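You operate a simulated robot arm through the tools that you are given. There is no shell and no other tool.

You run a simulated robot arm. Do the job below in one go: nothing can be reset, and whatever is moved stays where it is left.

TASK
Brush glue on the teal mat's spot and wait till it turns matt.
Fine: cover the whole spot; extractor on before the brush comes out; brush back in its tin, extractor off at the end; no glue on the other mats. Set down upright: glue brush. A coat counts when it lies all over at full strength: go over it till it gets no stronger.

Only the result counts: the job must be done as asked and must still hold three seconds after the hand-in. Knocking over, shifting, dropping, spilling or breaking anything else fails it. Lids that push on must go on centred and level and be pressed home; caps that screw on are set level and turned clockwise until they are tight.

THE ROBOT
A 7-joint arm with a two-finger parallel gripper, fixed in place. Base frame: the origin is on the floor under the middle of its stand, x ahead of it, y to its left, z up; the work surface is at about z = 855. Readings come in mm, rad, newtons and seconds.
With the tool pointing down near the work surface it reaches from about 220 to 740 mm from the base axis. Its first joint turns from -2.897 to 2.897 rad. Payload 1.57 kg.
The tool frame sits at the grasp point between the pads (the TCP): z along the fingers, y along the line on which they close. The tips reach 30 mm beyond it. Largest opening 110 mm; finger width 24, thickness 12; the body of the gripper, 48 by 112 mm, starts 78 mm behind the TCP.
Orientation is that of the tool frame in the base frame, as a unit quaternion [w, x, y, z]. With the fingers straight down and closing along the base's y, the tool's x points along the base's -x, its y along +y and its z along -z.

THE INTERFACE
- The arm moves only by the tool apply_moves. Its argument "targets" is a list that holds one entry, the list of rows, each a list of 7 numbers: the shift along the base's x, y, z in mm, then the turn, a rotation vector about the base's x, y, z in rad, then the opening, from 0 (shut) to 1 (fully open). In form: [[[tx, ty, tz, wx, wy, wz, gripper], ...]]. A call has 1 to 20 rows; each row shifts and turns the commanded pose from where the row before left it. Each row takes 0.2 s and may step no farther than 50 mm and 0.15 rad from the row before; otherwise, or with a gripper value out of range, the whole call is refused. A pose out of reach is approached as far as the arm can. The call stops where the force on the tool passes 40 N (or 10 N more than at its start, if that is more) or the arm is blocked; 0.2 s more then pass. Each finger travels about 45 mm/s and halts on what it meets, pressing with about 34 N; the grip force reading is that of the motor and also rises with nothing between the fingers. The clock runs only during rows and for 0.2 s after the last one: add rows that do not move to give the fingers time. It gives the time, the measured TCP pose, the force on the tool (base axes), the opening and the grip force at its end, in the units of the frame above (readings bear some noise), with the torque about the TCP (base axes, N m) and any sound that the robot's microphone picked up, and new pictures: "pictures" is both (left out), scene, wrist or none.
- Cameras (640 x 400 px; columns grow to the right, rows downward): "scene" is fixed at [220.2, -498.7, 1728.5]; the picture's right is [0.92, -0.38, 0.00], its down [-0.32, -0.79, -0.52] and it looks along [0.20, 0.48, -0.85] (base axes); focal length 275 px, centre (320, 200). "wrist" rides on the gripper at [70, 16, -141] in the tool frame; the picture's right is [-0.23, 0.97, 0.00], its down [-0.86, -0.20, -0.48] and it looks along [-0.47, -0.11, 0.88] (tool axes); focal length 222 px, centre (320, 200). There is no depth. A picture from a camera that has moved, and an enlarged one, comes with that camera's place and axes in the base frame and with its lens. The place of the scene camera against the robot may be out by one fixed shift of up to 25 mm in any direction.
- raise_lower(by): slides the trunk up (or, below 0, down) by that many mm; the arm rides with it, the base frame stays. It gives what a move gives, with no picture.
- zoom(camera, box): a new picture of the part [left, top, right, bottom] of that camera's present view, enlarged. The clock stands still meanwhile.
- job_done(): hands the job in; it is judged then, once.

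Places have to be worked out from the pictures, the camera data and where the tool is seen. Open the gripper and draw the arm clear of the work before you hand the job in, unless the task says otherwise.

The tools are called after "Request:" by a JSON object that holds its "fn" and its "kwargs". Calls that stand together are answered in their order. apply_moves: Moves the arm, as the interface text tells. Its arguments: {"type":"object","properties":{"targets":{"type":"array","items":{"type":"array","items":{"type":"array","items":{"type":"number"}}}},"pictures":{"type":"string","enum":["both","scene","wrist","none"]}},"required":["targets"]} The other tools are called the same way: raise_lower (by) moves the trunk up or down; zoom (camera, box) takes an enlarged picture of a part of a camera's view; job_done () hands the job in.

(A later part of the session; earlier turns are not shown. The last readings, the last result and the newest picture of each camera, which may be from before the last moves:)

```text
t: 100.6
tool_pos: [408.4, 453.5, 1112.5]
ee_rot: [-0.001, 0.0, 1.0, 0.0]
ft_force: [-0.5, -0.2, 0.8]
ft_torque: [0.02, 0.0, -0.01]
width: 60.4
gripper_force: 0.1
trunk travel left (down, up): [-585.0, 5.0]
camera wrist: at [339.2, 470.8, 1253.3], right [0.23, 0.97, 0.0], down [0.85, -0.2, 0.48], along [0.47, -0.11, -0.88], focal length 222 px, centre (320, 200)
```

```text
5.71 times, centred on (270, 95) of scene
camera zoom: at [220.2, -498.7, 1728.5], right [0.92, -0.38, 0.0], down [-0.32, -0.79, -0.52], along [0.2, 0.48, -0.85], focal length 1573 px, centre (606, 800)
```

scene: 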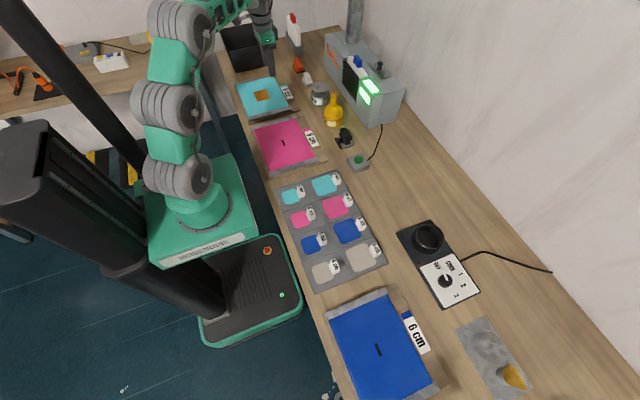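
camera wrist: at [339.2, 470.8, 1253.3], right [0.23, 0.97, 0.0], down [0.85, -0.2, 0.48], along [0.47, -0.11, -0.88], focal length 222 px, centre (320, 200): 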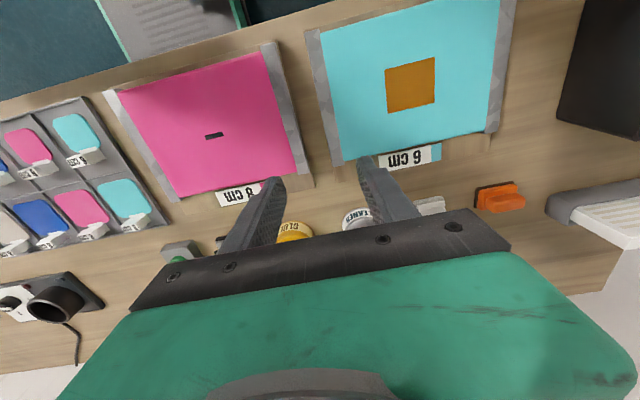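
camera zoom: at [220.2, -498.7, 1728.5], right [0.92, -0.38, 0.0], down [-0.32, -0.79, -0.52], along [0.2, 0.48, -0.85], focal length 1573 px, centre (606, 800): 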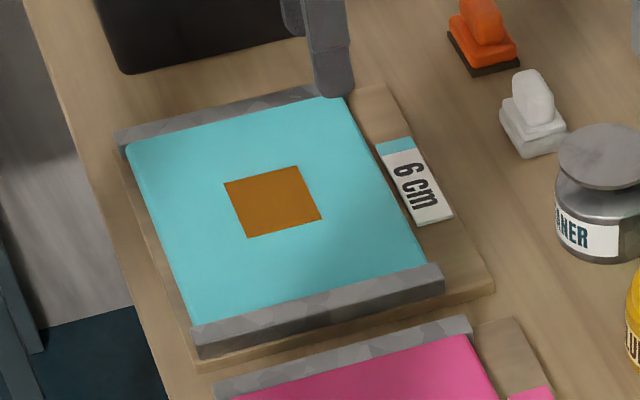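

Still the same colour by eye. I wait about 21 s more and look again.

Request:
{"fn": "apply_moves", "kwargs": {"targets": [[[0, 0, 0, 0, 0, 0, 0.55], [0, 0, 0, 0, 0, 0, 0.55], [0, 0, 0, 0, 0, 0, 0.55], [0, 0, 0, 0, 0, 0, 0.55], [0, 0, 0, 0, 0, 0, 0.55], [0, 0, 0, 0, 0, 0, 0.55], [0, 0, 0, 0, 0, 0, 0.55], [0, 0, 0, 0, 0, 0, 0.55], [0, 0, 0, 0, 0, 0, 0.55], [0, 0, 0, 0, 0, 0, 0.55], [0, 0, 0, 0, 0, 0, 0.55], [0, 0, 0, 0, 0, 0, 0.55], [0, 0, 0, 0, 0, 0, 0.55], [0, 0, 0, 0, 0, 0, 0.55], [0, 0, 0, 0, 0, 0, 0.55], [0, 0, 0, 0, 0, 0, 0.55], [0, 0, 0, 0, 0, 0, 0.55], [0, 0, 0, 0, 0, 0, 0.55], [0, 0, 0, 0, 0, 0, 0.55], [0, 0, 0, 0, 0, 0, 0.55]]], "pictures": "none"}}

Request:
{"fn": "apply_moves", "kwargs": {"targets": [[[0, 0, 0, 0, 0, 0, 0.55], [0, 0, 0, 0, 0, 0, 0.55], [0, 0, 0, 0, 0, 0, 0.55], [0, 0, 0, 0, 0, 0, 0.55], [0, 0, 0, 0, 0, 0, 0.55], [0, 0, 0, 0, 0, 0, 0.55], [0, 0, 0, 0, 0, 0, 0.55], [0, 0, 0, 0, 0, 0, 0.55], [0, 0, 0, 0, 0, 0, 0.55], [0, 0, 0, 0, 0, 0, 0.55], [0, 0, 0, 0, 0, 0, 0.55], [0, 0, 0, 0, 0, 0, 0.55], [0, 0, 0, 0, 0, 0, 0.55], [0, 0, 0, 0, 0, 0, 0.55], [0, 0, 0, 0, 0, 0, 0.55], [0, 0, 0, 0, 0, 0, 0.55], [0, 0, 0, 0, 0, 0, 0.55], [0, 0, 0, 0, 0, 0, 0.55], [0, 0, 0, 0, 0, 0, 0.55], [0, 0, 0, 0, 0, 0, 0.55]]], "pictures": "none"}}

Request:
{"fn": "apply_moves", "kwargs": {"targets": [[[0, 0, 0, 0, 0, 0, 0.55], [0, 0, 0, 0, 0, 0, 0.55], [0, 0, 0, 0, 0, 0, 0.55], [0, 0, 0, 0, 0, 0, 0.55], [0, 0, 0, 0, 0, 0, 0.55], [0, 0, 0, 0, 0, 0, 0.55], [0, 0, 0, 0, 0, 0, 0.55], [0, 0, 0, 0, 0, 0, 0.55], [0, 0, 0, 0, 0, 0, 0.55], [0, 0, 0, 0, 0, 0, 0.55], [0, 0, 0, 0, 0, 0, 0.55], [0, 0, 0, 0, 0, 0, 0.55], [0, 0, 0, 0, 0, 0, 0.55], [0, 0, 0, 0, 0, 0, 0.55], [0, 0, 0, 0, 0, 0, 0.55], [0, 0, 0, 0, 0, 0, 0.55], [0, 0, 0, 0, 0, 0, 0.55], [0, 0, 0, 0, 0, 0, 0.55], [0, 0, 0, 0, 0, 0, 0.55], [0, 0, 0, 0, 0, 0, 0.55]]], "pictures": "none"}}

Request:
{"fn": "apply_moves", "kwargs": {"targets": [[[0, 0, 0, 0, 0, 0, 0.55], [0, 0, 0, 0, 0, 0, 0.55], [0, 0, 0, 0, 0, 0, 0.55], [0, 0, 0, 0, 0, 0, 0.55], [0, 0, 0, 0, 0, 0, 0.55], [0, 0, 0, 0, 0, 0, 0.55], [0, 0, 0, 0, 0, 0, 0.55], [0, 0, 0, 0, 0, 0, 0.55], [0, 0, 0, 0, 0, 0, 0.55], [0, 0, 0, 0, 0, 0, 0.55], [0, 0, 0, 0, 0, 0, 0.55], [0, 0, 0, 0, 0, 0, 0.55], [0, 0, 0, 0, 0, 0, 0.55], [0, 0, 0, 0, 0, 0, 0.55], [0, 0, 0, 0, 0, 0, 0.55], [0, 0, 0, 0, 0, 0, 0.55], [0, 0, 0, 0, 0, 0, 0.55], [0, 0, 0, 0, 0, 0, 0.55], [0, 0, 0, 0, 0, 0, 0.55], [0, 0, 0, 0, 0, 0, 0.55]]], "pictures": "none"}}

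Request:
{"fn": "apply_moves", "kwargs": {"targets": [[[0, 0, 0, 0, 0, 0, 0.55], [0, 0, 0, 0, 0, 0, 0.55], [0, 0, 0, 0, 0, 0, 0.55], [0, 0, 0, 0, 0, 0, 0.55], [0, 0, 0, 0, 0, 0, 0.55], [0, 0, 0, 0, 0, 0, 0.55], [0, 0, 0, 0, 0, 0, 0.55], [0, 0, 0, 0, 0, 0, 0.55], [0, 0, 0, 0, 0, 0, 0.55], [0, 0, 0, 0, 0, 0, 0.55], [0, 0, 0, 0, 0, 0, 0.55], [0, 0, 0, 0, 0, 0, 0.55], [0, 0, 0, 0, 0, 0, 0.55], [0, 0, 0, 0, 0, 0, 0.55], [0, 0, 0, 0, 0, 0, 0.55], [0, 0, 0, 0, 0, 0, 0.55], [0, 0, 0, 0, 0, 0, 0.55], [0, 0, 0, 0, 0, 0, 0.55], [0, 0, 0, 0, 0, 0, 0.55], [0, 0, 0, 0, 0, 0, 0.55]]], "pictures": "both"}}

Request:
{"fn": "zoom", "kwargs": {"camera": "wrist", "box": [350, 30, 470, 140]}}

Request:
{"fn": "zoom", "kwargs": {"camera": "scene", "box": [230, 60, 310, 130]}}

```text
t: 104.8
tool_pos: [410.3, 453.4, 1111.9]
ee_rot: [0.0, 0.0, 1.0, 0.0]
ft_force: [0.4, 0.7, 0.7]
ft_torque: [0.02, 0.01, 0.01]
width: 60.2
gripper_force: 0.0
trunk travel left (down, up): [-585.0, 5.0]
```

```text
t: 109.0
tool_pos: [409.5, 453.5, 1113.0]
ee_rot: [0.0, 0.0, 1.0, 0.0]
ft_force: [0.5, -0.4, -0.5]
ft_torque: [-0.02, 0.04, 0.01]
width: 60.7
gripper_force: 0.2
trunk travel left (down, up): [-585.0, 5.0]
```

```text
t: 113.2
tool_pos: [408.8, 454.1, 1112.1]
ee_rot: [0.0, 0.001, 1.0, 0.0]
ft_force: [-0.1, 0.4, 0.2]
ft_torque: [-0.01, -0.01, -0.04]
width: 60.4
gripper_force: 0.0
trunk travel left (down, up): [-585.0, 5.0]
```

```text
t: 117.4
tool_pos: [408.5, 454.2, 1112.1]
ee_rot: [0.0, -0.001, 1.0, 0.0]
ft_force: [0.6, -1.1, 0.6]
ft_torque: [-0.03, 0.01, -0.01]
width: 60.4
gripper_force: 0.2
trunk travel left (down, up): [-585.0, 5.0]
```

```text
t: 121.6
tool_pos: [409.7, 453.9, 1112.1]
ee_rot: [0.0, 0.0, 1.0, 0.0]
ft_force: [0.2, 0.0, 0.1]
ft_torque: [-0.02, -0.02, 0.0]
width: 60.7
gripper_force: 0.1
trunk travel left (down, up): [-585.0, 5.0]
camera wrist: at [339.2, 470.8, 1253.3], right [0.23, 0.97, 0.0], down [0.85, -0.2, 0.48], along [0.47, -0.11, -0.88], focal length 222 px, centre (320, 200)
```

scene: 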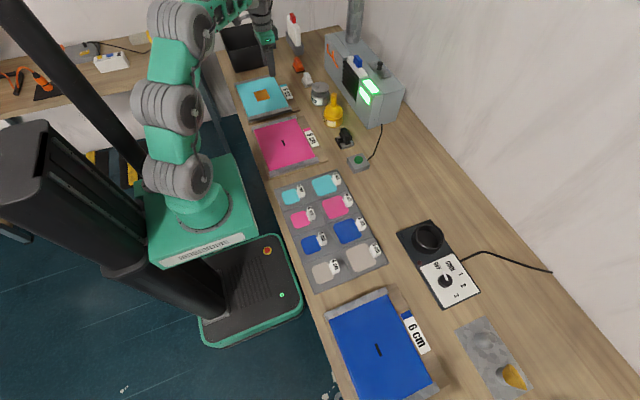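
wrist: 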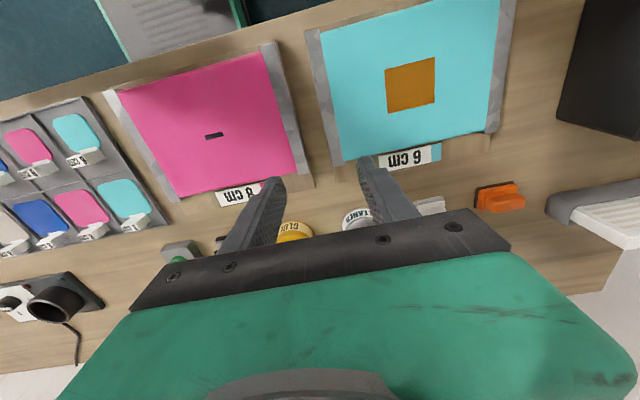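

```text
3.64 times, centred on (410, 85) of wrist
camera zoom: at [339.2, 470.8, 1253.3], right [0.23, 0.97, 0.0], down [0.85, -0.2, 0.48], along [0.47, -0.11, -0.88], focal length 808 px, centre (-7, 618)
```

zoom: 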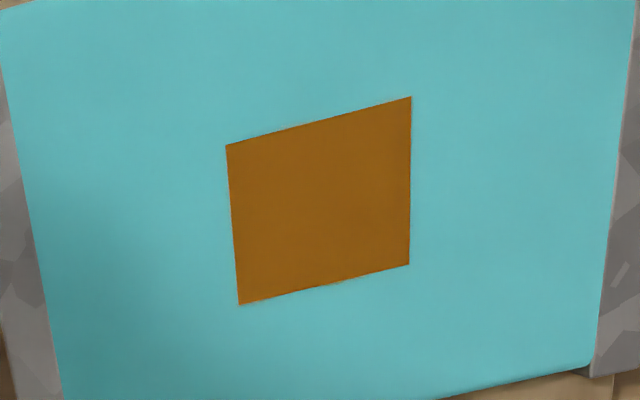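

```text
5.71 times, centred on (270, 95) of scene
camera zoom: at [220.2, -498.7, 1728.5], right [0.92, -0.38, 0.0], down [-0.32, -0.79, -0.52], along [0.2, 0.48, -0.85], focal length 1573 px, centre (606, 800)
```

zoom: 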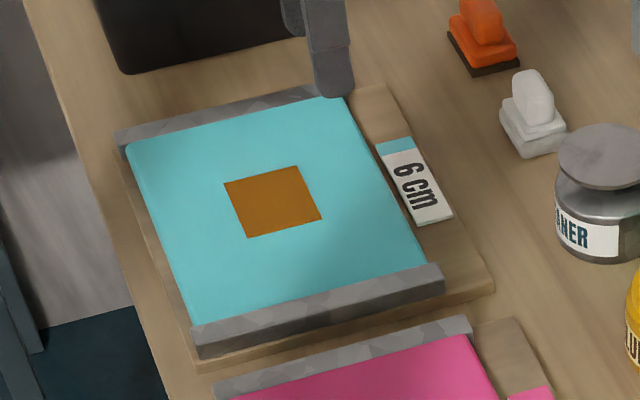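

The look hasn't changed since the coat was completed, so it may still be wet. I keep waiting in larger batches and compare.

Request:
{"fn": "apply_moves", "kwargs": {"targets": [[[0, 0, 0, 0, 0, 0, 0.55], [0, 0, 0, 0, 0, 0, 0.55], [0, 0, 0, 0, 0, 0, 0.55], [0, 0, 0, 0, 0, 0, 0.55], [0, 0, 0, 0, 0, 0, 0.55], [0, 0, 0, 0, 0, 0, 0.55], [0, 0, 0, 0, 0, 0, 0.55], [0, 0, 0, 0, 0, 0, 0.55], [0, 0, 0, 0, 0, 0, 0.55], [0, 0, 0, 0, 0, 0, 0.55], [0, 0, 0, 0, 0, 0, 0.55], [0, 0, 0, 0, 0, 0, 0.55], [0, 0, 0, 0, 0, 0, 0.55], [0, 0, 0, 0, 0, 0, 0.55], [0, 0, 0, 0, 0, 0, 0.55], [0, 0, 0, 0, 0, 0, 0.55], [0, 0, 0, 0, 0, 0, 0.55], [0, 0, 0, 0, 0, 0, 0.55], [0, 0, 0, 0, 0, 0, 0.55], [0, 0, 0, 0, 0, 0, 0.55]]], "pictures": "none"}}

Request:
{"fn": "apply_moves", "kwargs": {"targets": [[[0, 0, 0, 0, 0, 0, 0.55], [0, 0, 0, 0, 0, 0, 0.55], [0, 0, 0, 0, 0, 0, 0.55], [0, 0, 0, 0, 0, 0, 0.55], [0, 0, 0, 0, 0, 0, 0.55], [0, 0, 0, 0, 0, 0, 0.55], [0, 0, 0, 0, 0, 0, 0.55], [0, 0, 0, 0, 0, 0, 0.55], [0, 0, 0, 0, 0, 0, 0.55], [0, 0, 0, 0, 0, 0, 0.55], [0, 0, 0, 0, 0, 0, 0.55], [0, 0, 0, 0, 0, 0, 0.55], [0, 0, 0, 0, 0, 0, 0.55], [0, 0, 0, 0, 0, 0, 0.55], [0, 0, 0, 0, 0, 0, 0.55], [0, 0, 0, 0, 0, 0, 0.55], [0, 0, 0, 0, 0, 0, 0.55], [0, 0, 0, 0, 0, 0, 0.55], [0, 0, 0, 0, 0, 0, 0.55], [0, 0, 0, 0, 0, 0, 0.55]]], "pictures": "none"}}

Request:
{"fn": "apply_moves", "kwargs": {"targets": [[[0, 0, 0, 0, 0, 0, 0.55], [0, 0, 0, 0, 0, 0, 0.55], [0, 0, 0, 0, 0, 0, 0.55], [0, 0, 0, 0, 0, 0, 0.55], [0, 0, 0, 0, 0, 0, 0.55], [0, 0, 0, 0, 0, 0, 0.55], [0, 0, 0, 0, 0, 0, 0.55], [0, 0, 0, 0, 0, 0, 0.55], [0, 0, 0, 0, 0, 0, 0.55], [0, 0, 0, 0, 0, 0, 0.55], [0, 0, 0, 0, 0, 0, 0.55], [0, 0, 0, 0, 0, 0, 0.55], [0, 0, 0, 0, 0, 0, 0.55], [0, 0, 0, 0, 0, 0, 0.55], [0, 0, 0, 0, 0, 0, 0.55], [0, 0, 0, 0, 0, 0, 0.55], [0, 0, 0, 0, 0, 0, 0.55], [0, 0, 0, 0, 0, 0, 0.55], [0, 0, 0, 0, 0, 0, 0.55], [0, 0, 0, 0, 0, 0, 0.55]]], "pictures": "none"}}

Request:
{"fn": "apply_moves", "kwargs": {"targets": [[[0, 0, 0, 0, 0, 0, 0.55], [0, 0, 0, 0, 0, 0, 0.55], [0, 0, 0, 0, 0, 0, 0.55], [0, 0, 0, 0, 0, 0, 0.55], [0, 0, 0, 0, 0, 0, 0.55], [0, 0, 0, 0, 0, 0, 0.55], [0, 0, 0, 0, 0, 0, 0.55], [0, 0, 0, 0, 0, 0, 0.55], [0, 0, 0, 0, 0, 0, 0.55], [0, 0, 0, 0, 0, 0, 0.55], [0, 0, 0, 0, 0, 0, 0.55], [0, 0, 0, 0, 0, 0, 0.55], [0, 0, 0, 0, 0, 0, 0.55], [0, 0, 0, 0, 0, 0, 0.55], [0, 0, 0, 0, 0, 0, 0.55], [0, 0, 0, 0, 0, 0, 0.55], [0, 0, 0, 0, 0, 0, 0.55], [0, 0, 0, 0, 0, 0, 0.55], [0, 0, 0, 0, 0, 0, 0.55], [0, 0, 0, 0, 0, 0, 0.55]]], "pictures": "none"}}

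Request:
{"fn": "apply_moves", "kwargs": {"targets": [[[0, 0, 0, 0, 0, 0, 0.55], [0, 0, 0, 0, 0, 0, 0.55], [0, 0, 0, 0, 0, 0, 0.55], [0, 0, 0, 0, 0, 0, 0.55], [0, 0, 0, 0, 0, 0, 0.55], [0, 0, 0, 0, 0, 0, 0.55], [0, 0, 0, 0, 0, 0, 0.55], [0, 0, 0, 0, 0, 0, 0.55], [0, 0, 0, 0, 0, 0, 0.55], [0, 0, 0, 0, 0, 0, 0.55], [0, 0, 0, 0, 0, 0, 0.55], [0, 0, 0, 0, 0, 0, 0.55], [0, 0, 0, 0, 0, 0, 0.55], [0, 0, 0, 0, 0, 0, 0.55], [0, 0, 0, 0, 0, 0, 0.55], [0, 0, 0, 0, 0, 0, 0.55], [0, 0, 0, 0, 0, 0, 0.55], [0, 0, 0, 0, 0, 0, 0.55], [0, 0, 0, 0, 0, 0, 0.55], [0, 0, 0, 0, 0, 0, 0.55]]], "pictures": "wrist"}}

Request:
{"fn": "zoom", "kwargs": {"camera": "wrist", "box": [350, 30, 470, 140]}}

Request:
{"fn": "zoom", "kwargs": {"camera": "scene", "box": [230, 60, 310, 130]}}

```text
t: 125.8
tool_pos: [408.4, 453.8, 1110.9]
ee_rot: [0.001, 0.0, 1.0, 0.0]
ft_force: [-0.1, -0.4, 0.4]
ft_torque: [0.01, 0.0, -0.02]
width: 60.4
gripper_force: 0.0
trunk travel left (down, up): [-585.0, 5.0]
```

```text
t: 130.0
tool_pos: [408.3, 453.9, 1112.5]
ee_rot: [0.0, 0.0, 1.0, 0.0]
ft_force: [-0.3, -0.5, 0.1]
ft_torque: [-0.03, -0.01, 0.03]
width: 60.5
gripper_force: 0.1
trunk travel left (down, up): [-585.0, 5.0]
```

```text
t: 134.2
tool_pos: [408.5, 454.7, 1111.1]
ee_rot: [0.001, 0.0, 1.0, 0.0]
ft_force: [0.1, 0.1, -0.3]
ft_torque: [-0.02, -0.01, 0.01]
width: 60.4
gripper_force: 0.0
trunk travel left (down, up): [-585.0, 5.0]
```

```text
t: 138.4
tool_pos: [409.7, 454.1, 1112.7]
ee_rot: [0.0, -0.001, 1.0, 0.0]
ft_force: [0.1, -0.1, -0.2]
ft_torque: [-0.01, 0.0, -0.01]
width: 60.1
gripper_force: 0.1
trunk travel left (down, up): [-585.0, 5.0]
```

```text
t: 142.6
tool_pos: [409.0, 454.0, 1112.3]
ee_rot: [0.0, 0.0, 1.0, 0.0]
ft_force: [0.9, -0.1, -0.7]
ft_torque: [-0.03, 0.0, -0.02]
width: 60.7
gripper_force: 0.0
trunk travel left (down, up): [-585.0, 5.0]
camera wrist: at [339.2, 470.8, 1253.3], right [0.23, 0.97, 0.0], down [0.85, -0.2, 0.48], along [0.47, -0.11, -0.88], focal length 222 px, centre (320, 200)
```

wrist: 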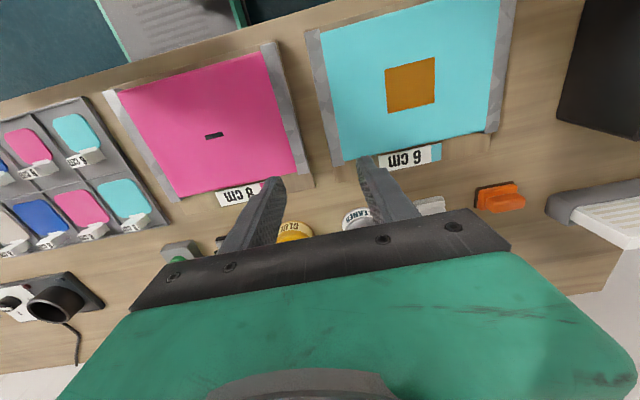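

```text
3.64 times, centred on (410, 85) of wrist
camera zoom: at [339.2, 470.8, 1253.3], right [0.23, 0.97, 0.0], down [0.85, -0.2, 0.48], along [0.47, -0.11, -0.88], focal length 808 px, centre (-7, 618)
```

zoom: 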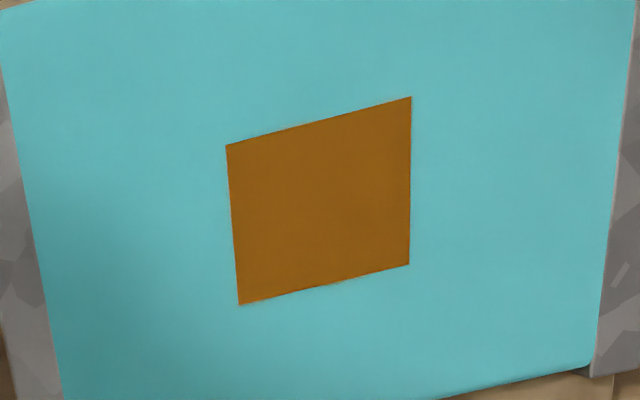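

```text
5.71 times, centred on (270, 95) of scene
camera zoom: at [220.2, -498.7, 1728.5], right [0.92, -0.38, 0.0], down [-0.32, -0.79, -0.52], along [0.2, 0.48, -0.85], focal length 1573 px, centre (606, 800)
```

zoom: 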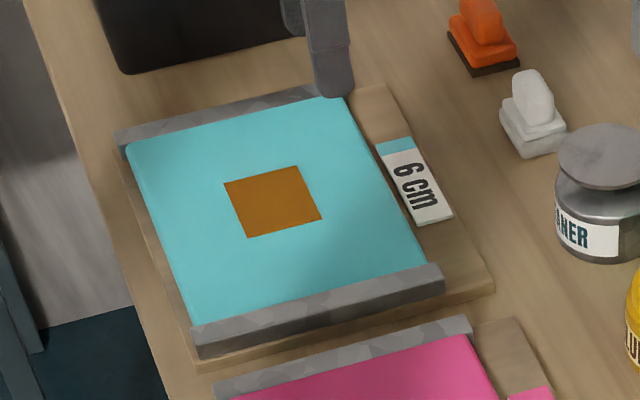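

Still unchanged after 74 s. The bottom-left edge of the spot seems to have a faint pale fringe, so I zoom in on the spot's edges to check for cells below full strength.

Request:
{"fn": "zoom", "kwargs": {"camera": "wrist", "box": [380, 50, 445, 120]}}

Request:
{"fn": "zoom", "kwargs": {"camera": "wrist", "box": [384, 95, 414, 115]}}

Request:
{"fn": "zoom", "kwargs": {"camera": "scene", "box": [254, 84, 280, 106]}}

```text
5.71 times, centred on (412, 85) of wrist
camera zoom: at [339.2, 470.8, 1253.3], right [0.23, 0.97, 0.0], down [0.85, -0.2, 0.48], along [0.47, -0.11, -0.88], focal length 1269 px, centre (-209, 857)
```

zoom: 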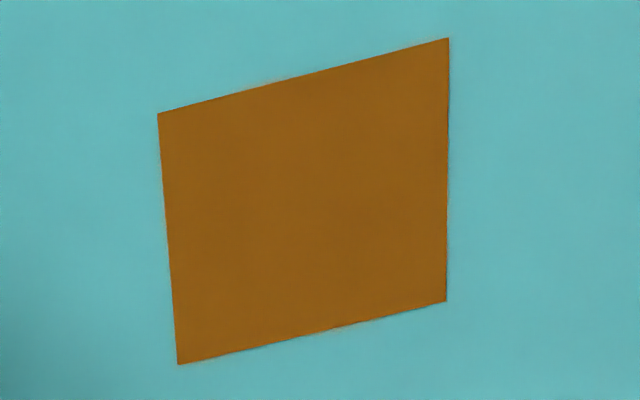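

```text
16.00 times, centred on (399, 105) of wrist
camera zoom: at [339.2, 470.8, 1253.3], right [0.23, 0.97, 0.0], down [0.85, -0.2, 0.48], along [0.47, -0.11, -0.88], focal length 3554 px, centre (-944, 1720)
```

zoom: 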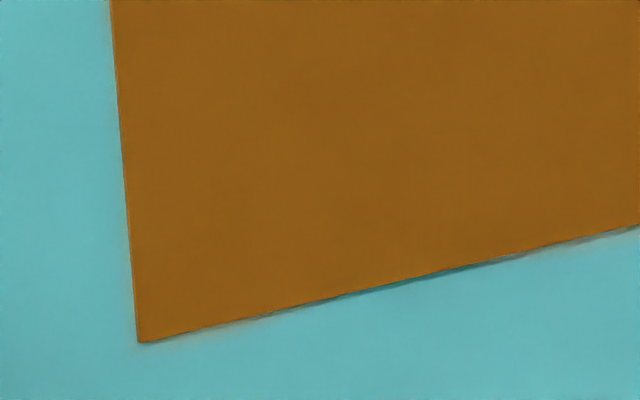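

```text
16.00 times, centred on (267, 95) of scene
camera zoom: at [220.2, -498.7, 1728.5], right [0.92, -0.38, 0.0], down [-0.32, -0.79, -0.52], along [0.2, 0.48, -0.85], focal length 4404 px, centre (1168, 1880)
```

zoom: 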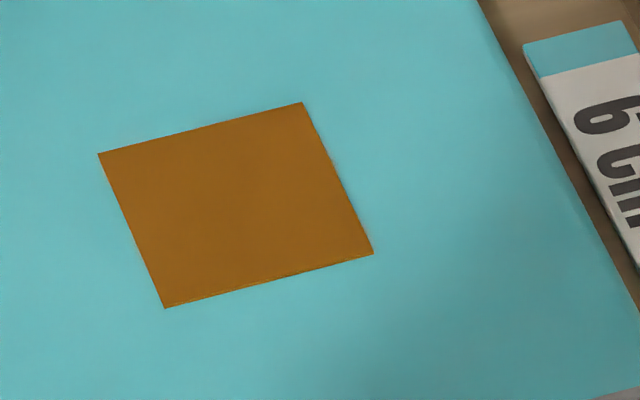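

The finished coat shows as a flat, highlight-free slab. To tell whether it has changed since t = 59, I go back to exactly the same camera pose I had then and compare the same zoom.

Request:
{"fn": "apply_moves", "kwargs": {"targets": [[[-20, 15, -15, 0, 0, 0, 0.2], [-20, 16, -18, 0, 0, 0, 0.2], [-15, 15, -20, 0.0844, -0.0537, 0, 0.2], [0, 0, 0, 0, 0, 0, 0.2], [0, 0, 0, 0, 0, 0, 0.2]]], "pictures": "wrist"}}

Request:
{"fn": "zoom", "kwargs": {"camera": "wrist", "box": [300, 40, 460, 180]}}

```text
t: 143.8
tool_pos: [355.2, 500.7, 1059.1]
ee_rot: [0.027, 0.0, 0.999, 0.042]
ft_force: [-0.2, 0.9, 0.1]
ft_torque: [0.0, 0.01, -0.01]
width: 21.9
gripper_force: 0.0
trunk travel left (down, up): [-585.0, 5.0]
camera wrist: at [278.4, 505.5, 1196.5], right [0.23, 0.97, 0.09], down [0.83, -0.24, 0.51], along [0.51, -0.04, -0.86], focal length 222 px, centre (320, 200)
```

wrist: 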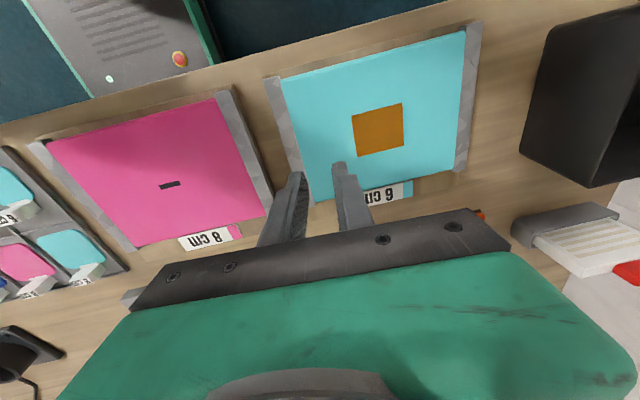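

```text
2.86 times, centred on (380, 110) of wrist
camera zoom: at [278.4, 505.5, 1196.5], right [0.23, 0.97, 0.09], down [0.83, -0.24, 0.51], along [0.51, -0.04, -0.86], focal length 635 px, centre (149, 457)
```

zoom: 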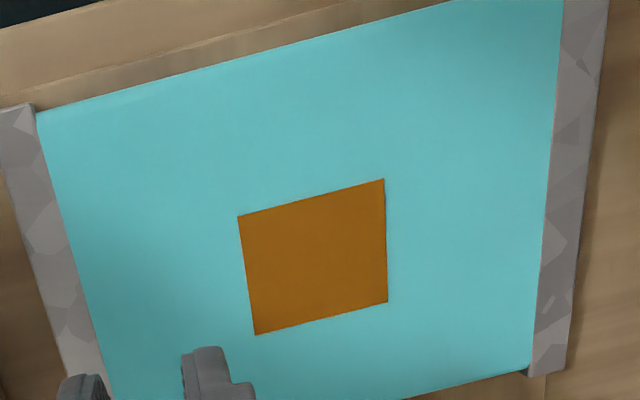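

No visible difference compared with t = 59, so I go on waiting, with no harm done, and keep comparing from this same pose.

Request:
{"fn": "apply_moves", "kwargs": {"targets": [[[0, 0, 0, 0, 0, 0, 0.2], [0, 0, 0, 0, 0, 0, 0.2], [0, 0, 0, 0, 0, 0, 0.2], [0, 0, 0, 0, 0, 0, 0.2], [0, 0, 0, 0, 0, 0, 0.2], [0, 0, 0, 0, 0, 0, 0.2], [0, 0, 0, 0, 0, 0, 0.2], [0, 0, 0, 0, 0, 0, 0.2], [0, 0, 0, 0, 0, 0, 0.2], [0, 0, 0, 0, 0, 0, 0.2], [0, 0, 0, 0, 0, 0, 0.2], [0, 0, 0, 0, 0, 0, 0.2], [0, 0, 0, 0, 0, 0, 0.2], [0, 0, 0, 0, 0, 0, 0.2], [0, 0, 0, 0, 0, 0, 0.2], [0, 0, 0, 0, 0, 0, 0.2], [0, 0, 0, 0, 0, 0, 0.2], [0, 0, 0, 0, 0, 0, 0.2], [0, 0, 0, 0, 0, 0, 0.2], [0, 0, 0, 0, 0, 0, 0.2]]], "pictures": "none"}}

Request:
{"fn": "apply_moves", "kwargs": {"targets": [[[0, 0, 0, 0, 0, 0, 0.2], [0, 0, 0, 0, 0, 0, 0.2], [0, 0, 0, 0, 0, 0, 0.2], [0, 0, 0, 0, 0, 0, 0.2], [0, 0, 0, 0, 0, 0, 0.2], [0, 0, 0, 0, 0, 0, 0.2], [0, 0, 0, 0, 0, 0, 0.2], [0, 0, 0, 0, 0, 0, 0.2], [0, 0, 0, 0, 0, 0, 0.2], [0, 0, 0, 0, 0, 0, 0.2], [0, 0, 0, 0, 0, 0, 0.2], [0, 0, 0, 0, 0, 0, 0.2], [0, 0, 0, 0, 0, 0, 0.2], [0, 0, 0, 0, 0, 0, 0.2], [0, 0, 0, 0, 0, 0, 0.2], [0, 0, 0, 0, 0, 0, 0.2], [0, 0, 0, 0, 0, 0, 0.2], [0, 0, 0, 0, 0, 0, 0.2], [0, 0, 0, 0, 0, 0, 0.2], [0, 0, 0, 0, 0, 0, 0.2]]], "pictures": "none"}}

Request:
{"fn": "apply_moves", "kwargs": {"targets": [[[0, 0, 0, 0, 0, 0, 0.2], [0, 0, 0, 0, 0, 0, 0.2], [0, 0, 0, 0, 0, 0, 0.2], [0, 0, 0, 0, 0, 0, 0.2], [0, 0, 0, 0, 0, 0, 0.2], [0, 0, 0, 0, 0, 0, 0.2], [0, 0, 0, 0, 0, 0, 0.2], [0, 0, 0, 0, 0, 0, 0.2], [0, 0, 0, 0, 0, 0, 0.2], [0, 0, 0, 0, 0, 0, 0.2], [0, 0, 0, 0, 0, 0, 0.2], [0, 0, 0, 0, 0, 0, 0.2], [0, 0, 0, 0, 0, 0, 0.2], [0, 0, 0, 0, 0, 0, 0.2], [0, 0, 0, 0, 0, 0, 0.2], [0, 0, 0, 0, 0, 0, 0.2], [0, 0, 0, 0, 0, 0, 0.2], [0, 0, 0, 0, 0, 0, 0.2], [0, 0, 0, 0, 0, 0, 0.2], [0, 0, 0, 0, 0, 0, 0.2]]], "pictures": "none"}}

Request:
{"fn": "apply_moves", "kwargs": {"targets": [[[0, 0, 0, 0, 0, 0, 0.2], [0, 0, 0, 0, 0, 0, 0.2], [0, 0, 0, 0, 0, 0, 0.2], [0, 0, 0, 0, 0, 0, 0.2], [0, 0, 0, 0, 0, 0, 0.2], [0, 0, 0, 0, 0, 0, 0.2], [0, 0, 0, 0, 0, 0, 0.2], [0, 0, 0, 0, 0, 0, 0.2], [0, 0, 0, 0, 0, 0, 0.2], [0, 0, 0, 0, 0, 0, 0.2], [0, 0, 0, 0, 0, 0, 0.2], [0, 0, 0, 0, 0, 0, 0.2], [0, 0, 0, 0, 0, 0, 0.2], [0, 0, 0, 0, 0, 0, 0.2], [0, 0, 0, 0, 0, 0, 0.2], [0, 0, 0, 0, 0, 0, 0.2], [0, 0, 0, 0, 0, 0, 0.2], [0, 0, 0, 0, 0, 0, 0.2], [0, 0, 0, 0, 0, 0, 0.2], [0, 0, 0, 0, 0, 0, 0.2]]], "pictures": "none"}}

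Request:
{"fn": "apply_moves", "kwargs": {"targets": [[[0, 0, 0, 0, 0, 0, 0.2], [0, 0, 0, 0, 0, 0, 0.2], [0, 0, 0, 0, 0, 0, 0.2], [0, 0, 0, 0, 0, 0, 0.2], [0, 0, 0, 0, 0, 0, 0.2], [0, 0, 0, 0, 0, 0, 0.2], [0, 0, 0, 0, 0, 0, 0.2], [0, 0, 0, 0, 0, 0, 0.2], [0, 0, 0, 0, 0, 0, 0.2], [0, 0, 0, 0, 0, 0, 0.2], [0, 0, 0, 0, 0, 0, 0.2], [0, 0, 0, 0, 0, 0, 0.2], [0, 0, 0, 0, 0, 0, 0.2], [0, 0, 0, 0, 0, 0, 0.2], [0, 0, 0, 0, 0, 0, 0.2], [0, 0, 0, 0, 0, 0, 0.2], [0, 0, 0, 0, 0, 0, 0.2], [0, 0, 0, 0, 0, 0, 0.2], [0, 0, 0, 0, 0, 0, 0.2], [0, 0, 0, 0, 0, 0, 0.2]]], "pictures": "none"}}

Request:
{"fn": "apply_moves", "kwargs": {"targets": [[[0, 0, 0, 0, 0, 0, 0.2], [0, 0, 0, 0, 0, 0, 0.2], [0, 0, 0, 0, 0, 0, 0.2], [0, 0, 0, 0, 0, 0, 0.2], [0, 0, 0, 0, 0, 0, 0.2], [0, 0, 0, 0, 0, 0, 0.2], [0, 0, 0, 0, 0, 0, 0.2], [0, 0, 0, 0, 0, 0, 0.2], [0, 0, 0, 0, 0, 0, 0.2], [0, 0, 0, 0, 0, 0, 0.2], [0, 0, 0, 0, 0, 0, 0.2], [0, 0, 0, 0, 0, 0, 0.2], [0, 0, 0, 0, 0, 0, 0.2], [0, 0, 0, 0, 0, 0, 0.2], [0, 0, 0, 0, 0, 0, 0.2], [0, 0, 0, 0, 0, 0, 0.2], [0, 0, 0, 0, 0, 0, 0.2], [0, 0, 0, 0, 0, 0, 0.2], [0, 0, 0, 0, 0, 0, 0.2], [0, 0, 0, 0, 0, 0, 0.2]]], "pictures": "both"}}

Request:
{"fn": "zoom", "kwargs": {"camera": "wrist", "box": [300, 40, 460, 180]}}

Request:
{"fn": "zoom", "kwargs": {"camera": "scene", "box": [254, 84, 280, 106]}}

```text
t: 148.0
tool_pos: [355.8, 500.3, 1058.7]
ee_rot: [0.027, 0.001, 0.999, 0.042]
ft_force: [-0.4, 0.3, -0.3]
ft_torque: [0.02, 0.04, 0.0]
width: 22.0
gripper_force: 0.0
trunk travel left (down, up): [-585.0, 5.0]
```

```text
t: 152.2
tool_pos: [355.0, 501.0, 1058.8]
ee_rot: [0.028, 0.001, 0.999, 0.042]
ft_force: [0.8, -0.1, -1.2]
ft_torque: [0.0, 0.01, 0.01]
width: 22.1
gripper_force: 0.0
trunk travel left (down, up): [-585.0, 5.0]
```

```text
t: 156.4
tool_pos: [355.8, 500.1, 1058.3]
ee_rot: [0.027, 0.001, 0.999, 0.041]
ft_force: [1.0, -0.5, 0.0]
ft_torque: [0.01, -0.01, 0.02]
width: 21.9
gripper_force: 0.1
trunk travel left (down, up): [-585.0, 5.0]
```

```text
t: 160.6
tool_pos: [356.1, 499.9, 1058.8]
ee_rot: [0.028, 0.0, 0.999, 0.041]
ft_force: [-0.1, 0.2, -0.5]
ft_torque: [0.0, -0.01, -0.03]
width: 21.9
gripper_force: 0.1
trunk travel left (down, up): [-585.0, 5.0]
```

```text
t: 164.8
tool_pos: [356.1, 501.2, 1058.4]
ee_rot: [0.027, 0.0, 0.999, 0.041]
ft_force: [-0.2, 0.3, 0.9]
ft_torque: [0.01, -0.01, 0.01]
width: 22.1
gripper_force: 0.0
trunk travel left (down, up): [-585.0, 5.0]
```

```text
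t: 169.0
tool_pos: [356.0, 500.8, 1057.7]
ee_rot: [0.027, 0.001, 0.999, 0.042]
ft_force: [0.2, 0.1, 1.3]
ft_torque: [-0.01, -0.03, 0.01]
width: 21.8
gripper_force: 0.1
trunk travel left (down, up): [-585.0, 5.0]
camera wrist: at [278.4, 505.4, 1196.6], right [0.23, 0.97, 0.09], down [0.83, -0.24, 0.51], along [0.51, -0.04, -0.86], focal length 222 px, centre (320, 200)
```

scene: 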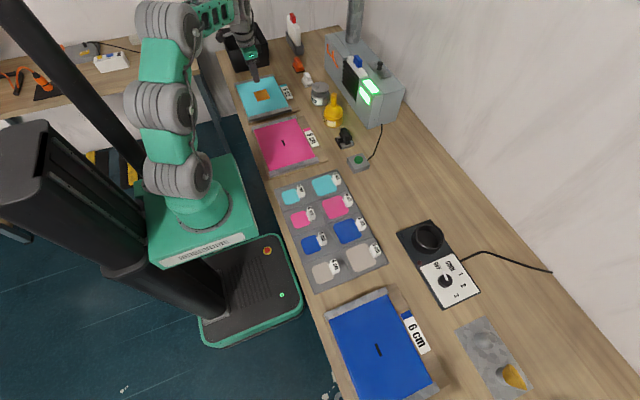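
wrist: 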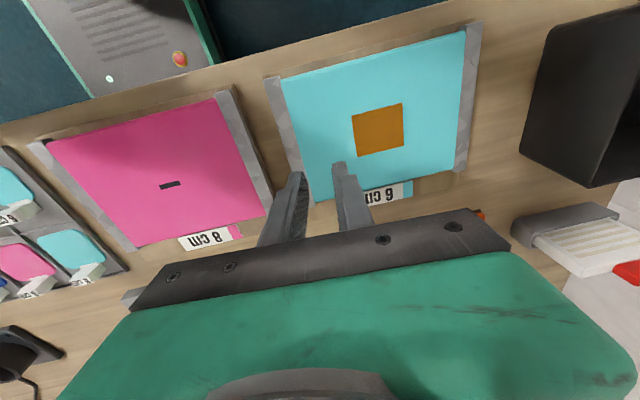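

```text
2.86 times, centred on (380, 110) of wrist
camera zoom: at [278.4, 505.4, 1196.6], right [0.23, 0.97, 0.09], down [0.83, -0.24, 0.51], along [0.51, -0.04, -0.86], focal length 635 px, centre (149, 457)
```

zoom: 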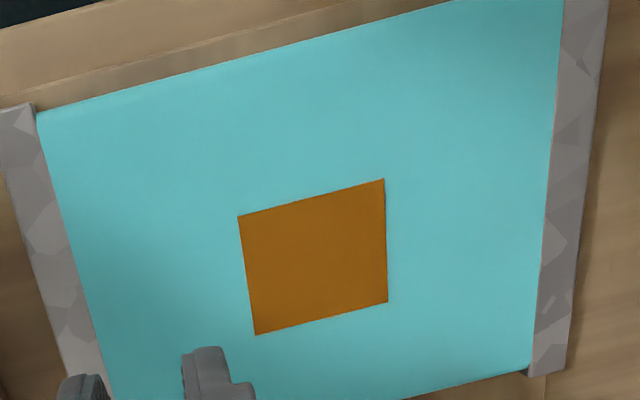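

```text
16.00 times, centred on (267, 95) of scene
camera zoom: at [220.2, -498.7, 1728.5], right [0.92, -0.38, 0.0], down [-0.32, -0.79, -0.52], along [0.2, 0.48, -0.85], focal length 4404 px, centre (1168, 1880)
```

zoom: 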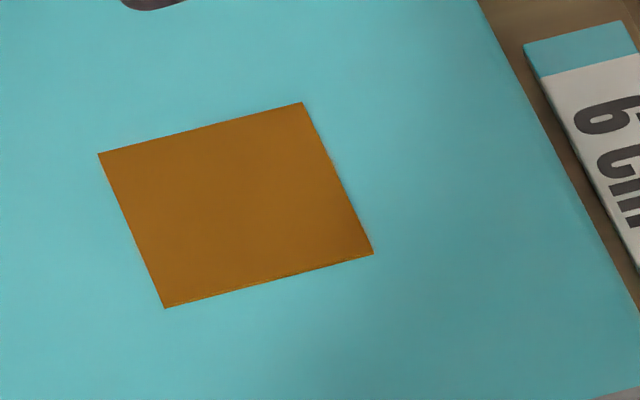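

Still no visible change. As waiting does no harm and drying may simply be slow, I wait another ~40 s and compare again.

Request:
{"fn": "apply_moves", "kwargs": {"targets": [[[0, 0, 0, 0, 0, 0, 0.2], [0, 0, 0, 0, 0, 0, 0.2], [0, 0, 0, 0, 0, 0, 0.2], [0, 0, 0, 0, 0, 0, 0.2], [0, 0, 0, 0, 0, 0, 0.2], [0, 0, 0, 0, 0, 0, 0.2], [0, 0, 0, 0, 0, 0, 0.2], [0, 0, 0, 0, 0, 0, 0.2], [0, 0, 0, 0, 0, 0, 0.2], [0, 0, 0, 0, 0, 0, 0.2], [0, 0, 0, 0, 0, 0, 0.2], [0, 0, 0, 0, 0, 0, 0.2], [0, 0, 0, 0, 0, 0, 0.2], [0, 0, 0, 0, 0, 0, 0.2], [0, 0, 0, 0, 0, 0, 0.2], [0, 0, 0, 0, 0, 0, 0.2], [0, 0, 0, 0, 0, 0, 0.2], [0, 0, 0, 0, 0, 0, 0.2], [0, 0, 0, 0, 0, 0, 0.2], [0, 0, 0, 0, 0, 0, 0.2]]], "pictures": "none"}}

Request:
{"fn": "apply_moves", "kwargs": {"targets": [[[0, 0, 0, 0, 0, 0, 0.2], [0, 0, 0, 0, 0, 0, 0.2], [0, 0, 0, 0, 0, 0, 0.2], [0, 0, 0, 0, 0, 0, 0.2], [0, 0, 0, 0, 0, 0, 0.2], [0, 0, 0, 0, 0, 0, 0.2], [0, 0, 0, 0, 0, 0, 0.2], [0, 0, 0, 0, 0, 0, 0.2], [0, 0, 0, 0, 0, 0, 0.2], [0, 0, 0, 0, 0, 0, 0.2], [0, 0, 0, 0, 0, 0, 0.2], [0, 0, 0, 0, 0, 0, 0.2], [0, 0, 0, 0, 0, 0, 0.2], [0, 0, 0, 0, 0, 0, 0.2], [0, 0, 0, 0, 0, 0, 0.2], [0, 0, 0, 0, 0, 0, 0.2], [0, 0, 0, 0, 0, 0, 0.2], [0, 0, 0, 0, 0, 0, 0.2], [0, 0, 0, 0, 0, 0, 0.2], [0, 0, 0, 0, 0, 0, 0.2]]], "pictures": "none"}}

Request:
{"fn": "apply_moves", "kwargs": {"targets": [[[0, 0, 0, 0, 0, 0, 0.2], [0, 0, 0, 0, 0, 0, 0.2], [0, 0, 0, 0, 0, 0, 0.2], [0, 0, 0, 0, 0, 0, 0.2], [0, 0, 0, 0, 0, 0, 0.2], [0, 0, 0, 0, 0, 0, 0.2], [0, 0, 0, 0, 0, 0, 0.2], [0, 0, 0, 0, 0, 0, 0.2], [0, 0, 0, 0, 0, 0, 0.2], [0, 0, 0, 0, 0, 0, 0.2], [0, 0, 0, 0, 0, 0, 0.2], [0, 0, 0, 0, 0, 0, 0.2], [0, 0, 0, 0, 0, 0, 0.2], [0, 0, 0, 0, 0, 0, 0.2], [0, 0, 0, 0, 0, 0, 0.2], [0, 0, 0, 0, 0, 0, 0.2], [0, 0, 0, 0, 0, 0, 0.2], [0, 0, 0, 0, 0, 0, 0.2], [0, 0, 0, 0, 0, 0, 0.2], [0, 0, 0, 0, 0, 0, 0.2]]], "pictures": "none"}}

Request:
{"fn": "apply_moves", "kwargs": {"targets": [[[0, 0, 0, 0, 0, 0, 0.2], [0, 0, 0, 0, 0, 0, 0.2], [0, 0, 0, 0, 0, 0, 0.2], [0, 0, 0, 0, 0, 0, 0.2], [0, 0, 0, 0, 0, 0, 0.2], [0, 0, 0, 0, 0, 0, 0.2], [0, 0, 0, 0, 0, 0, 0.2], [0, 0, 0, 0, 0, 0, 0.2], [0, 0, 0, 0, 0, 0, 0.2], [0, 0, 0, 0, 0, 0, 0.2], [0, 0, 0, 0, 0, 0, 0.2], [0, 0, 0, 0, 0, 0, 0.2], [0, 0, 0, 0, 0, 0, 0.2], [0, 0, 0, 0, 0, 0, 0.2], [0, 0, 0, 0, 0, 0, 0.2], [0, 0, 0, 0, 0, 0, 0.2], [0, 0, 0, 0, 0, 0, 0.2], [0, 0, 0, 0, 0, 0, 0.2], [0, 0, 0, 0, 0, 0, 0.2], [0, 0, 0, 0, 0, 0, 0.2]]], "pictures": "none"}}

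Request:
{"fn": "apply_moves", "kwargs": {"targets": [[[0, 0, 0, 0, 0, 0, 0.2], [0, 0, 0, 0, 0, 0, 0.2], [0, 0, 0, 0, 0, 0, 0.2], [0, 0, 0, 0, 0, 0, 0.2], [0, 0, 0, 0, 0, 0, 0.2], [0, 0, 0, 0, 0, 0, 0.2], [0, 0, 0, 0, 0, 0, 0.2], [0, 0, 0, 0, 0, 0, 0.2], [0, 0, 0, 0, 0, 0, 0.2], [0, 0, 0, 0, 0, 0, 0.2], [0, 0, 0, 0, 0, 0, 0.2], [0, 0, 0, 0, 0, 0, 0.2], [0, 0, 0, 0, 0, 0, 0.2], [0, 0, 0, 0, 0, 0, 0.2], [0, 0, 0, 0, 0, 0, 0.2], [0, 0, 0, 0, 0, 0, 0.2], [0, 0, 0, 0, 0, 0, 0.2], [0, 0, 0, 0, 0, 0, 0.2], [0, 0, 0, 0, 0, 0, 0.2], [0, 0, 0, 0, 0, 0, 0.2]]], "pictures": "none"}}

Request:
{"fn": "apply_moves", "kwargs": {"targets": [[[0, 0, 0, 0, 0, 0, 0.2], [0, 0, 0, 0, 0, 0, 0.2], [0, 0, 0, 0, 0, 0, 0.2], [0, 0, 0, 0, 0, 0, 0.2], [0, 0, 0, 0, 0, 0, 0.2], [0, 0, 0, 0, 0, 0, 0.2], [0, 0, 0, 0, 0, 0, 0.2], [0, 0, 0, 0, 0, 0, 0.2], [0, 0, 0, 0, 0, 0, 0.2], [0, 0, 0, 0, 0, 0, 0.2], [0, 0, 0, 0, 0, 0, 0.2], [0, 0, 0, 0, 0, 0, 0.2], [0, 0, 0, 0, 0, 0, 0.2], [0, 0, 0, 0, 0, 0, 0.2], [0, 0, 0, 0, 0, 0, 0.2], [0, 0, 0, 0, 0, 0, 0.2], [0, 0, 0, 0, 0, 0, 0.2], [0, 0, 0, 0, 0, 0, 0.2], [0, 0, 0, 0, 0, 0, 0.2], [0, 0, 0, 0, 0, 0, 0.2]]], "pictures": "none"}}

Request:
{"fn": "apply_moves", "kwargs": {"targets": [[[0, 0, 0, 0, 0, 0, 0.2], [0, 0, 0, 0, 0, 0, 0.2], [0, 0, 0, 0, 0, 0, 0.2], [0, 0, 0, 0, 0, 0, 0.2], [0, 0, 0, 0, 0, 0, 0.2], [0, 0, 0, 0, 0, 0, 0.2], [0, 0, 0, 0, 0, 0, 0.2], [0, 0, 0, 0, 0, 0, 0.2], [0, 0, 0, 0, 0, 0, 0.2], [0, 0, 0, 0, 0, 0, 0.2], [0, 0, 0, 0, 0, 0, 0.2], [0, 0, 0, 0, 0, 0, 0.2], [0, 0, 0, 0, 0, 0, 0.2], [0, 0, 0, 0, 0, 0, 0.2], [0, 0, 0, 0, 0, 0, 0.2], [0, 0, 0, 0, 0, 0, 0.2], [0, 0, 0, 0, 0, 0, 0.2], [0, 0, 0, 0, 0, 0, 0.2], [0, 0, 0, 0, 0, 0, 0.2], [0, 0, 0, 0, 0, 0, 0.2]]], "pictures": "none"}}

Request:
{"fn": "apply_moves", "kwargs": {"targets": [[[0, 0, 0, 0, 0, 0, 0.2], [0, 0, 0, 0, 0, 0, 0.2], [0, 0, 0, 0, 0, 0, 0.2], [0, 0, 0, 0, 0, 0, 0.2], [0, 0, 0, 0, 0, 0, 0.2], [0, 0, 0, 0, 0, 0, 0.2], [0, 0, 0, 0, 0, 0, 0.2], [0, 0, 0, 0, 0, 0, 0.2], [0, 0, 0, 0, 0, 0, 0.2], [0, 0, 0, 0, 0, 0, 0.2], [0, 0, 0, 0, 0, 0, 0.2], [0, 0, 0, 0, 0, 0, 0.2], [0, 0, 0, 0, 0, 0, 0.2], [0, 0, 0, 0, 0, 0, 0.2], [0, 0, 0, 0, 0, 0, 0.2], [0, 0, 0, 0, 0, 0, 0.2], [0, 0, 0, 0, 0, 0, 0.2], [0, 0, 0, 0, 0, 0, 0.2], [0, 0, 0, 0, 0, 0, 0.2], [0, 0, 0, 0, 0, 0, 0.2]]], "pictures": "none"}}

Request:
{"fn": "apply_moves", "kwargs": {"targets": [[[0, 0, 0, 0, 0, 0, 0.2], [0, 0, 0, 0, 0, 0, 0.2], [0, 0, 0, 0, 0, 0, 0.2], [0, 0, 0, 0, 0, 0, 0.2], [0, 0, 0, 0, 0, 0, 0.2], [0, 0, 0, 0, 0, 0, 0.2], [0, 0, 0, 0, 0, 0, 0.2], [0, 0, 0, 0, 0, 0, 0.2], [0, 0, 0, 0, 0, 0, 0.2], [0, 0, 0, 0, 0, 0, 0.2], [0, 0, 0, 0, 0, 0, 0.2], [0, 0, 0, 0, 0, 0, 0.2], [0, 0, 0, 0, 0, 0, 0.2], [0, 0, 0, 0, 0, 0, 0.2], [0, 0, 0, 0, 0, 0, 0.2], [0, 0, 0, 0, 0, 0, 0.2], [0, 0, 0, 0, 0, 0, 0.2], [0, 0, 0, 0, 0, 0, 0.2], [0, 0, 0, 0, 0, 0, 0.2], [0, 0, 0, 0, 0, 0, 0.2]]], "pictures": "both"}}

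Request:
{"fn": "zoom", "kwargs": {"camera": "wrist", "box": [300, 40, 460, 180]}}

Request:
{"fn": "zoom", "kwargs": {"camera": "scene", "box": [254, 84, 280, 106]}}

```text
t: 173.2
tool_pos: [355.5, 500.3, 1058.8]
ee_rot: [0.028, 0.001, 0.999, 0.042]
ft_force: [0.2, 0.1, 0.1]
ft_torque: [-0.03, 0.02, -0.04]
width: 22.4
gripper_force: 0.0
trunk travel left (down, up): [-585.0, 5.0]
```

```text
t: 177.4
tool_pos: [356.0, 499.9, 1058.8]
ee_rot: [0.026, 0.001, 0.999, 0.042]
ft_force: [-0.6, 0.6, -0.2]
ft_torque: [-0.01, 0.02, 0.02]
width: 21.8
gripper_force: 0.1
trunk travel left (down, up): [-585.0, 5.0]
```

```text
t: 181.6
tool_pos: [355.0, 500.9, 1059.2]
ee_rot: [0.027, 0.001, 0.999, 0.042]
ft_force: [0.5, -0.2, 0.0]
ft_torque: [0.0, 0.0, -0.02]
width: 22.0
gripper_force: 0.0
trunk travel left (down, up): [-585.0, 5.0]
```

```text
t: 185.8
tool_pos: [355.3, 500.6, 1058.8]
ee_rot: [0.027, 0.001, 0.999, 0.042]
ft_force: [0.1, 0.1, -0.4]
ft_torque: [-0.01, 0.0, 0.0]
width: 22.0
gripper_force: 0.0
trunk travel left (down, up): [-585.0, 5.0]
```

```text
t: 190.0
tool_pos: [355.7, 499.7, 1058.8]
ee_rot: [0.028, 0.001, 0.999, 0.042]
ft_force: [0.2, -0.2, -0.1]
ft_torque: [0.01, 0.02, -0.01]
width: 22.0
gripper_force: 0.1
trunk travel left (down, up): [-585.0, 5.0]
```

```text
t: 194.2
tool_pos: [355.2, 500.1, 1058.3]
ee_rot: [0.027, 0.001, 0.999, 0.042]
ft_force: [0.7, 0.6, -1.1]
ft_torque: [-0.04, 0.03, -0.01]
width: 22.0
gripper_force: 0.1
trunk travel left (down, up): [-585.0, 5.0]
```

```text
t: 198.4
tool_pos: [355.8, 500.2, 1059.0]
ee_rot: [0.028, 0.001, 0.999, 0.041]
ft_force: [-1.0, -0.2, -0.1]
ft_torque: [0.01, -0.01, -0.02]
width: 21.9
gripper_force: 0.0
trunk travel left (down, up): [-585.0, 5.0]
```

```text
t: 202.6
tool_pos: [356.9, 501.0, 1059.4]
ee_rot: [0.028, 0.002, 0.999, 0.041]
ft_force: [0.3, 0.5, 0.1]
ft_torque: [0.01, 0.02, -0.01]
width: 21.8
gripper_force: 0.0
trunk travel left (down, up): [-585.0, 5.0]
```

```text
t: 206.8
tool_pos: [355.9, 501.2, 1058.2]
ee_rot: [0.027, 0.0, 0.999, 0.041]
ft_force: [0.3, 0.2, 0.0]
ft_torque: [-0.02, -0.01, -0.01]
width: 21.8
gripper_force: 0.0
trunk travel left (down, up): [-585.0, 5.0]
camera wrist: at [278.4, 505.4, 1196.6], right [0.23, 0.97, 0.09], down [0.83, -0.24, 0.51], along [0.51, -0.04, -0.86], focal length 222 px, centre (320, 200)
```

scene: 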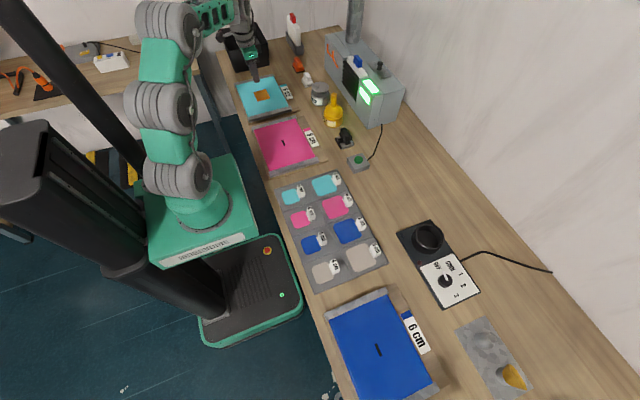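
wrist: 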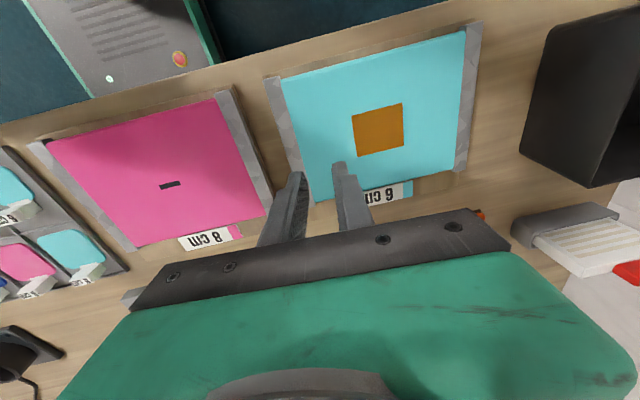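

```text
2.86 times, centred on (380, 110) of wrist
camera zoom: at [278.4, 505.4, 1196.6], right [0.23, 0.97, 0.09], down [0.83, -0.24, 0.51], along [0.51, -0.04, -0.86], focal length 635 px, centre (149, 457)
```

zoom: 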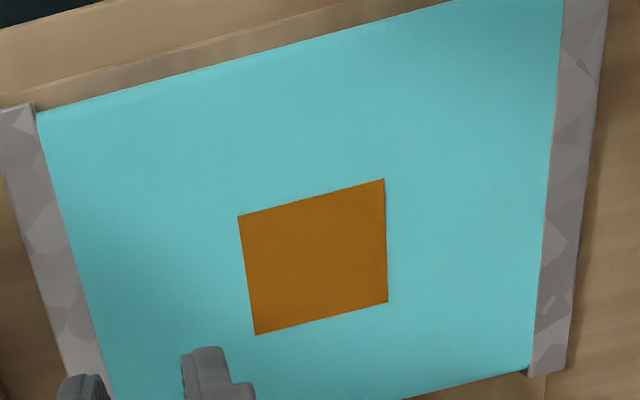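

```text
16.00 times, centred on (267, 95) of scene
camera zoom: at [220.2, -498.7, 1728.5], right [0.92, -0.38, 0.0], down [-0.32, -0.79, -0.52], along [0.2, 0.48, -0.85], focal length 4404 px, centre (1168, 1880)
```

zoom: 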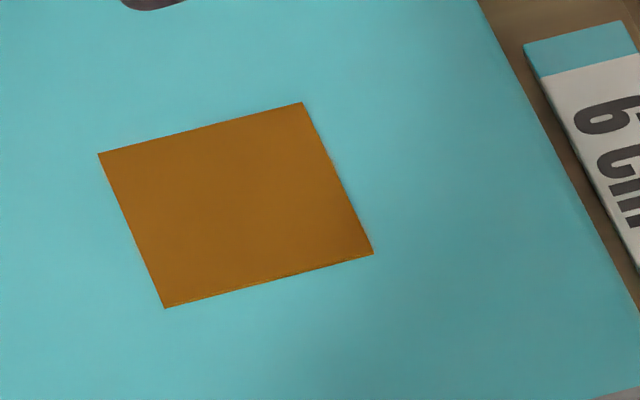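

After 140 s the coat stays a flat, sheen-free brown, unlike the bright shiny orange it was when fresh, so I judge it matt. Now I right the tool and go back over to the button with the fingers closed, to switch the extractor off.

Request:
{"fn": "apply_moves", "kwargs": {"targets": [[[0, 0, 20, -0.0844, 0.0537, 0, 0.1], [26, -42, 5, 0, 0, 0, 0.0], [26, -42, 0, 0, 0, 0, 0.0], [26, -42, 0, 0, 0, 0, 0.0], [26, -42, 0, 0, 0, 0, 0.0], [26, -42, 0, 0, 0, 0, 0.0], [26, -42, 0, 0, 0, 0, 0.0], [26, -42, 0, 0, 0, 0, 0.0], [26, -42, 0, 0, 0, 0, 0.0], [26, -42, 0, 0, 0, 0, 0.0], [26, -42, -20, 0, 0, 0, 0.0], [2, 0, -40, 0, 0, 0, 0.0], [0, 0, -40, 0, 0, 0, 0.0], [0, 0, -15, 0, 0, 0, 0.0], [0, 0, 0, 0, 0, 0, 0.0]]], "pictures": "both"}}

Request:
{"fn": "zoom", "kwargs": {"camera": "wrist", "box": [240, 90, 400, 230]}}

```text
refused: row 11 steps farther than a row can; nothing moved
```

```text
2.86 times, centred on (320, 160) of wrist
camera zoom: at [278.4, 505.4, 1196.6], right [0.23, 0.97, 0.09], down [0.83, -0.24, 0.51], along [0.51, -0.04, -0.86], focal length 635 px, centre (320, 314)
```

zoom: 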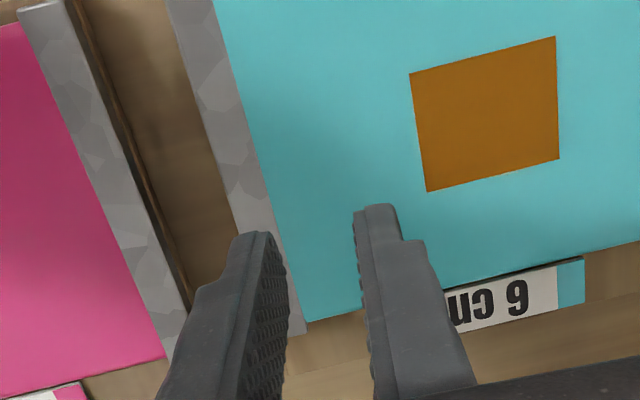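

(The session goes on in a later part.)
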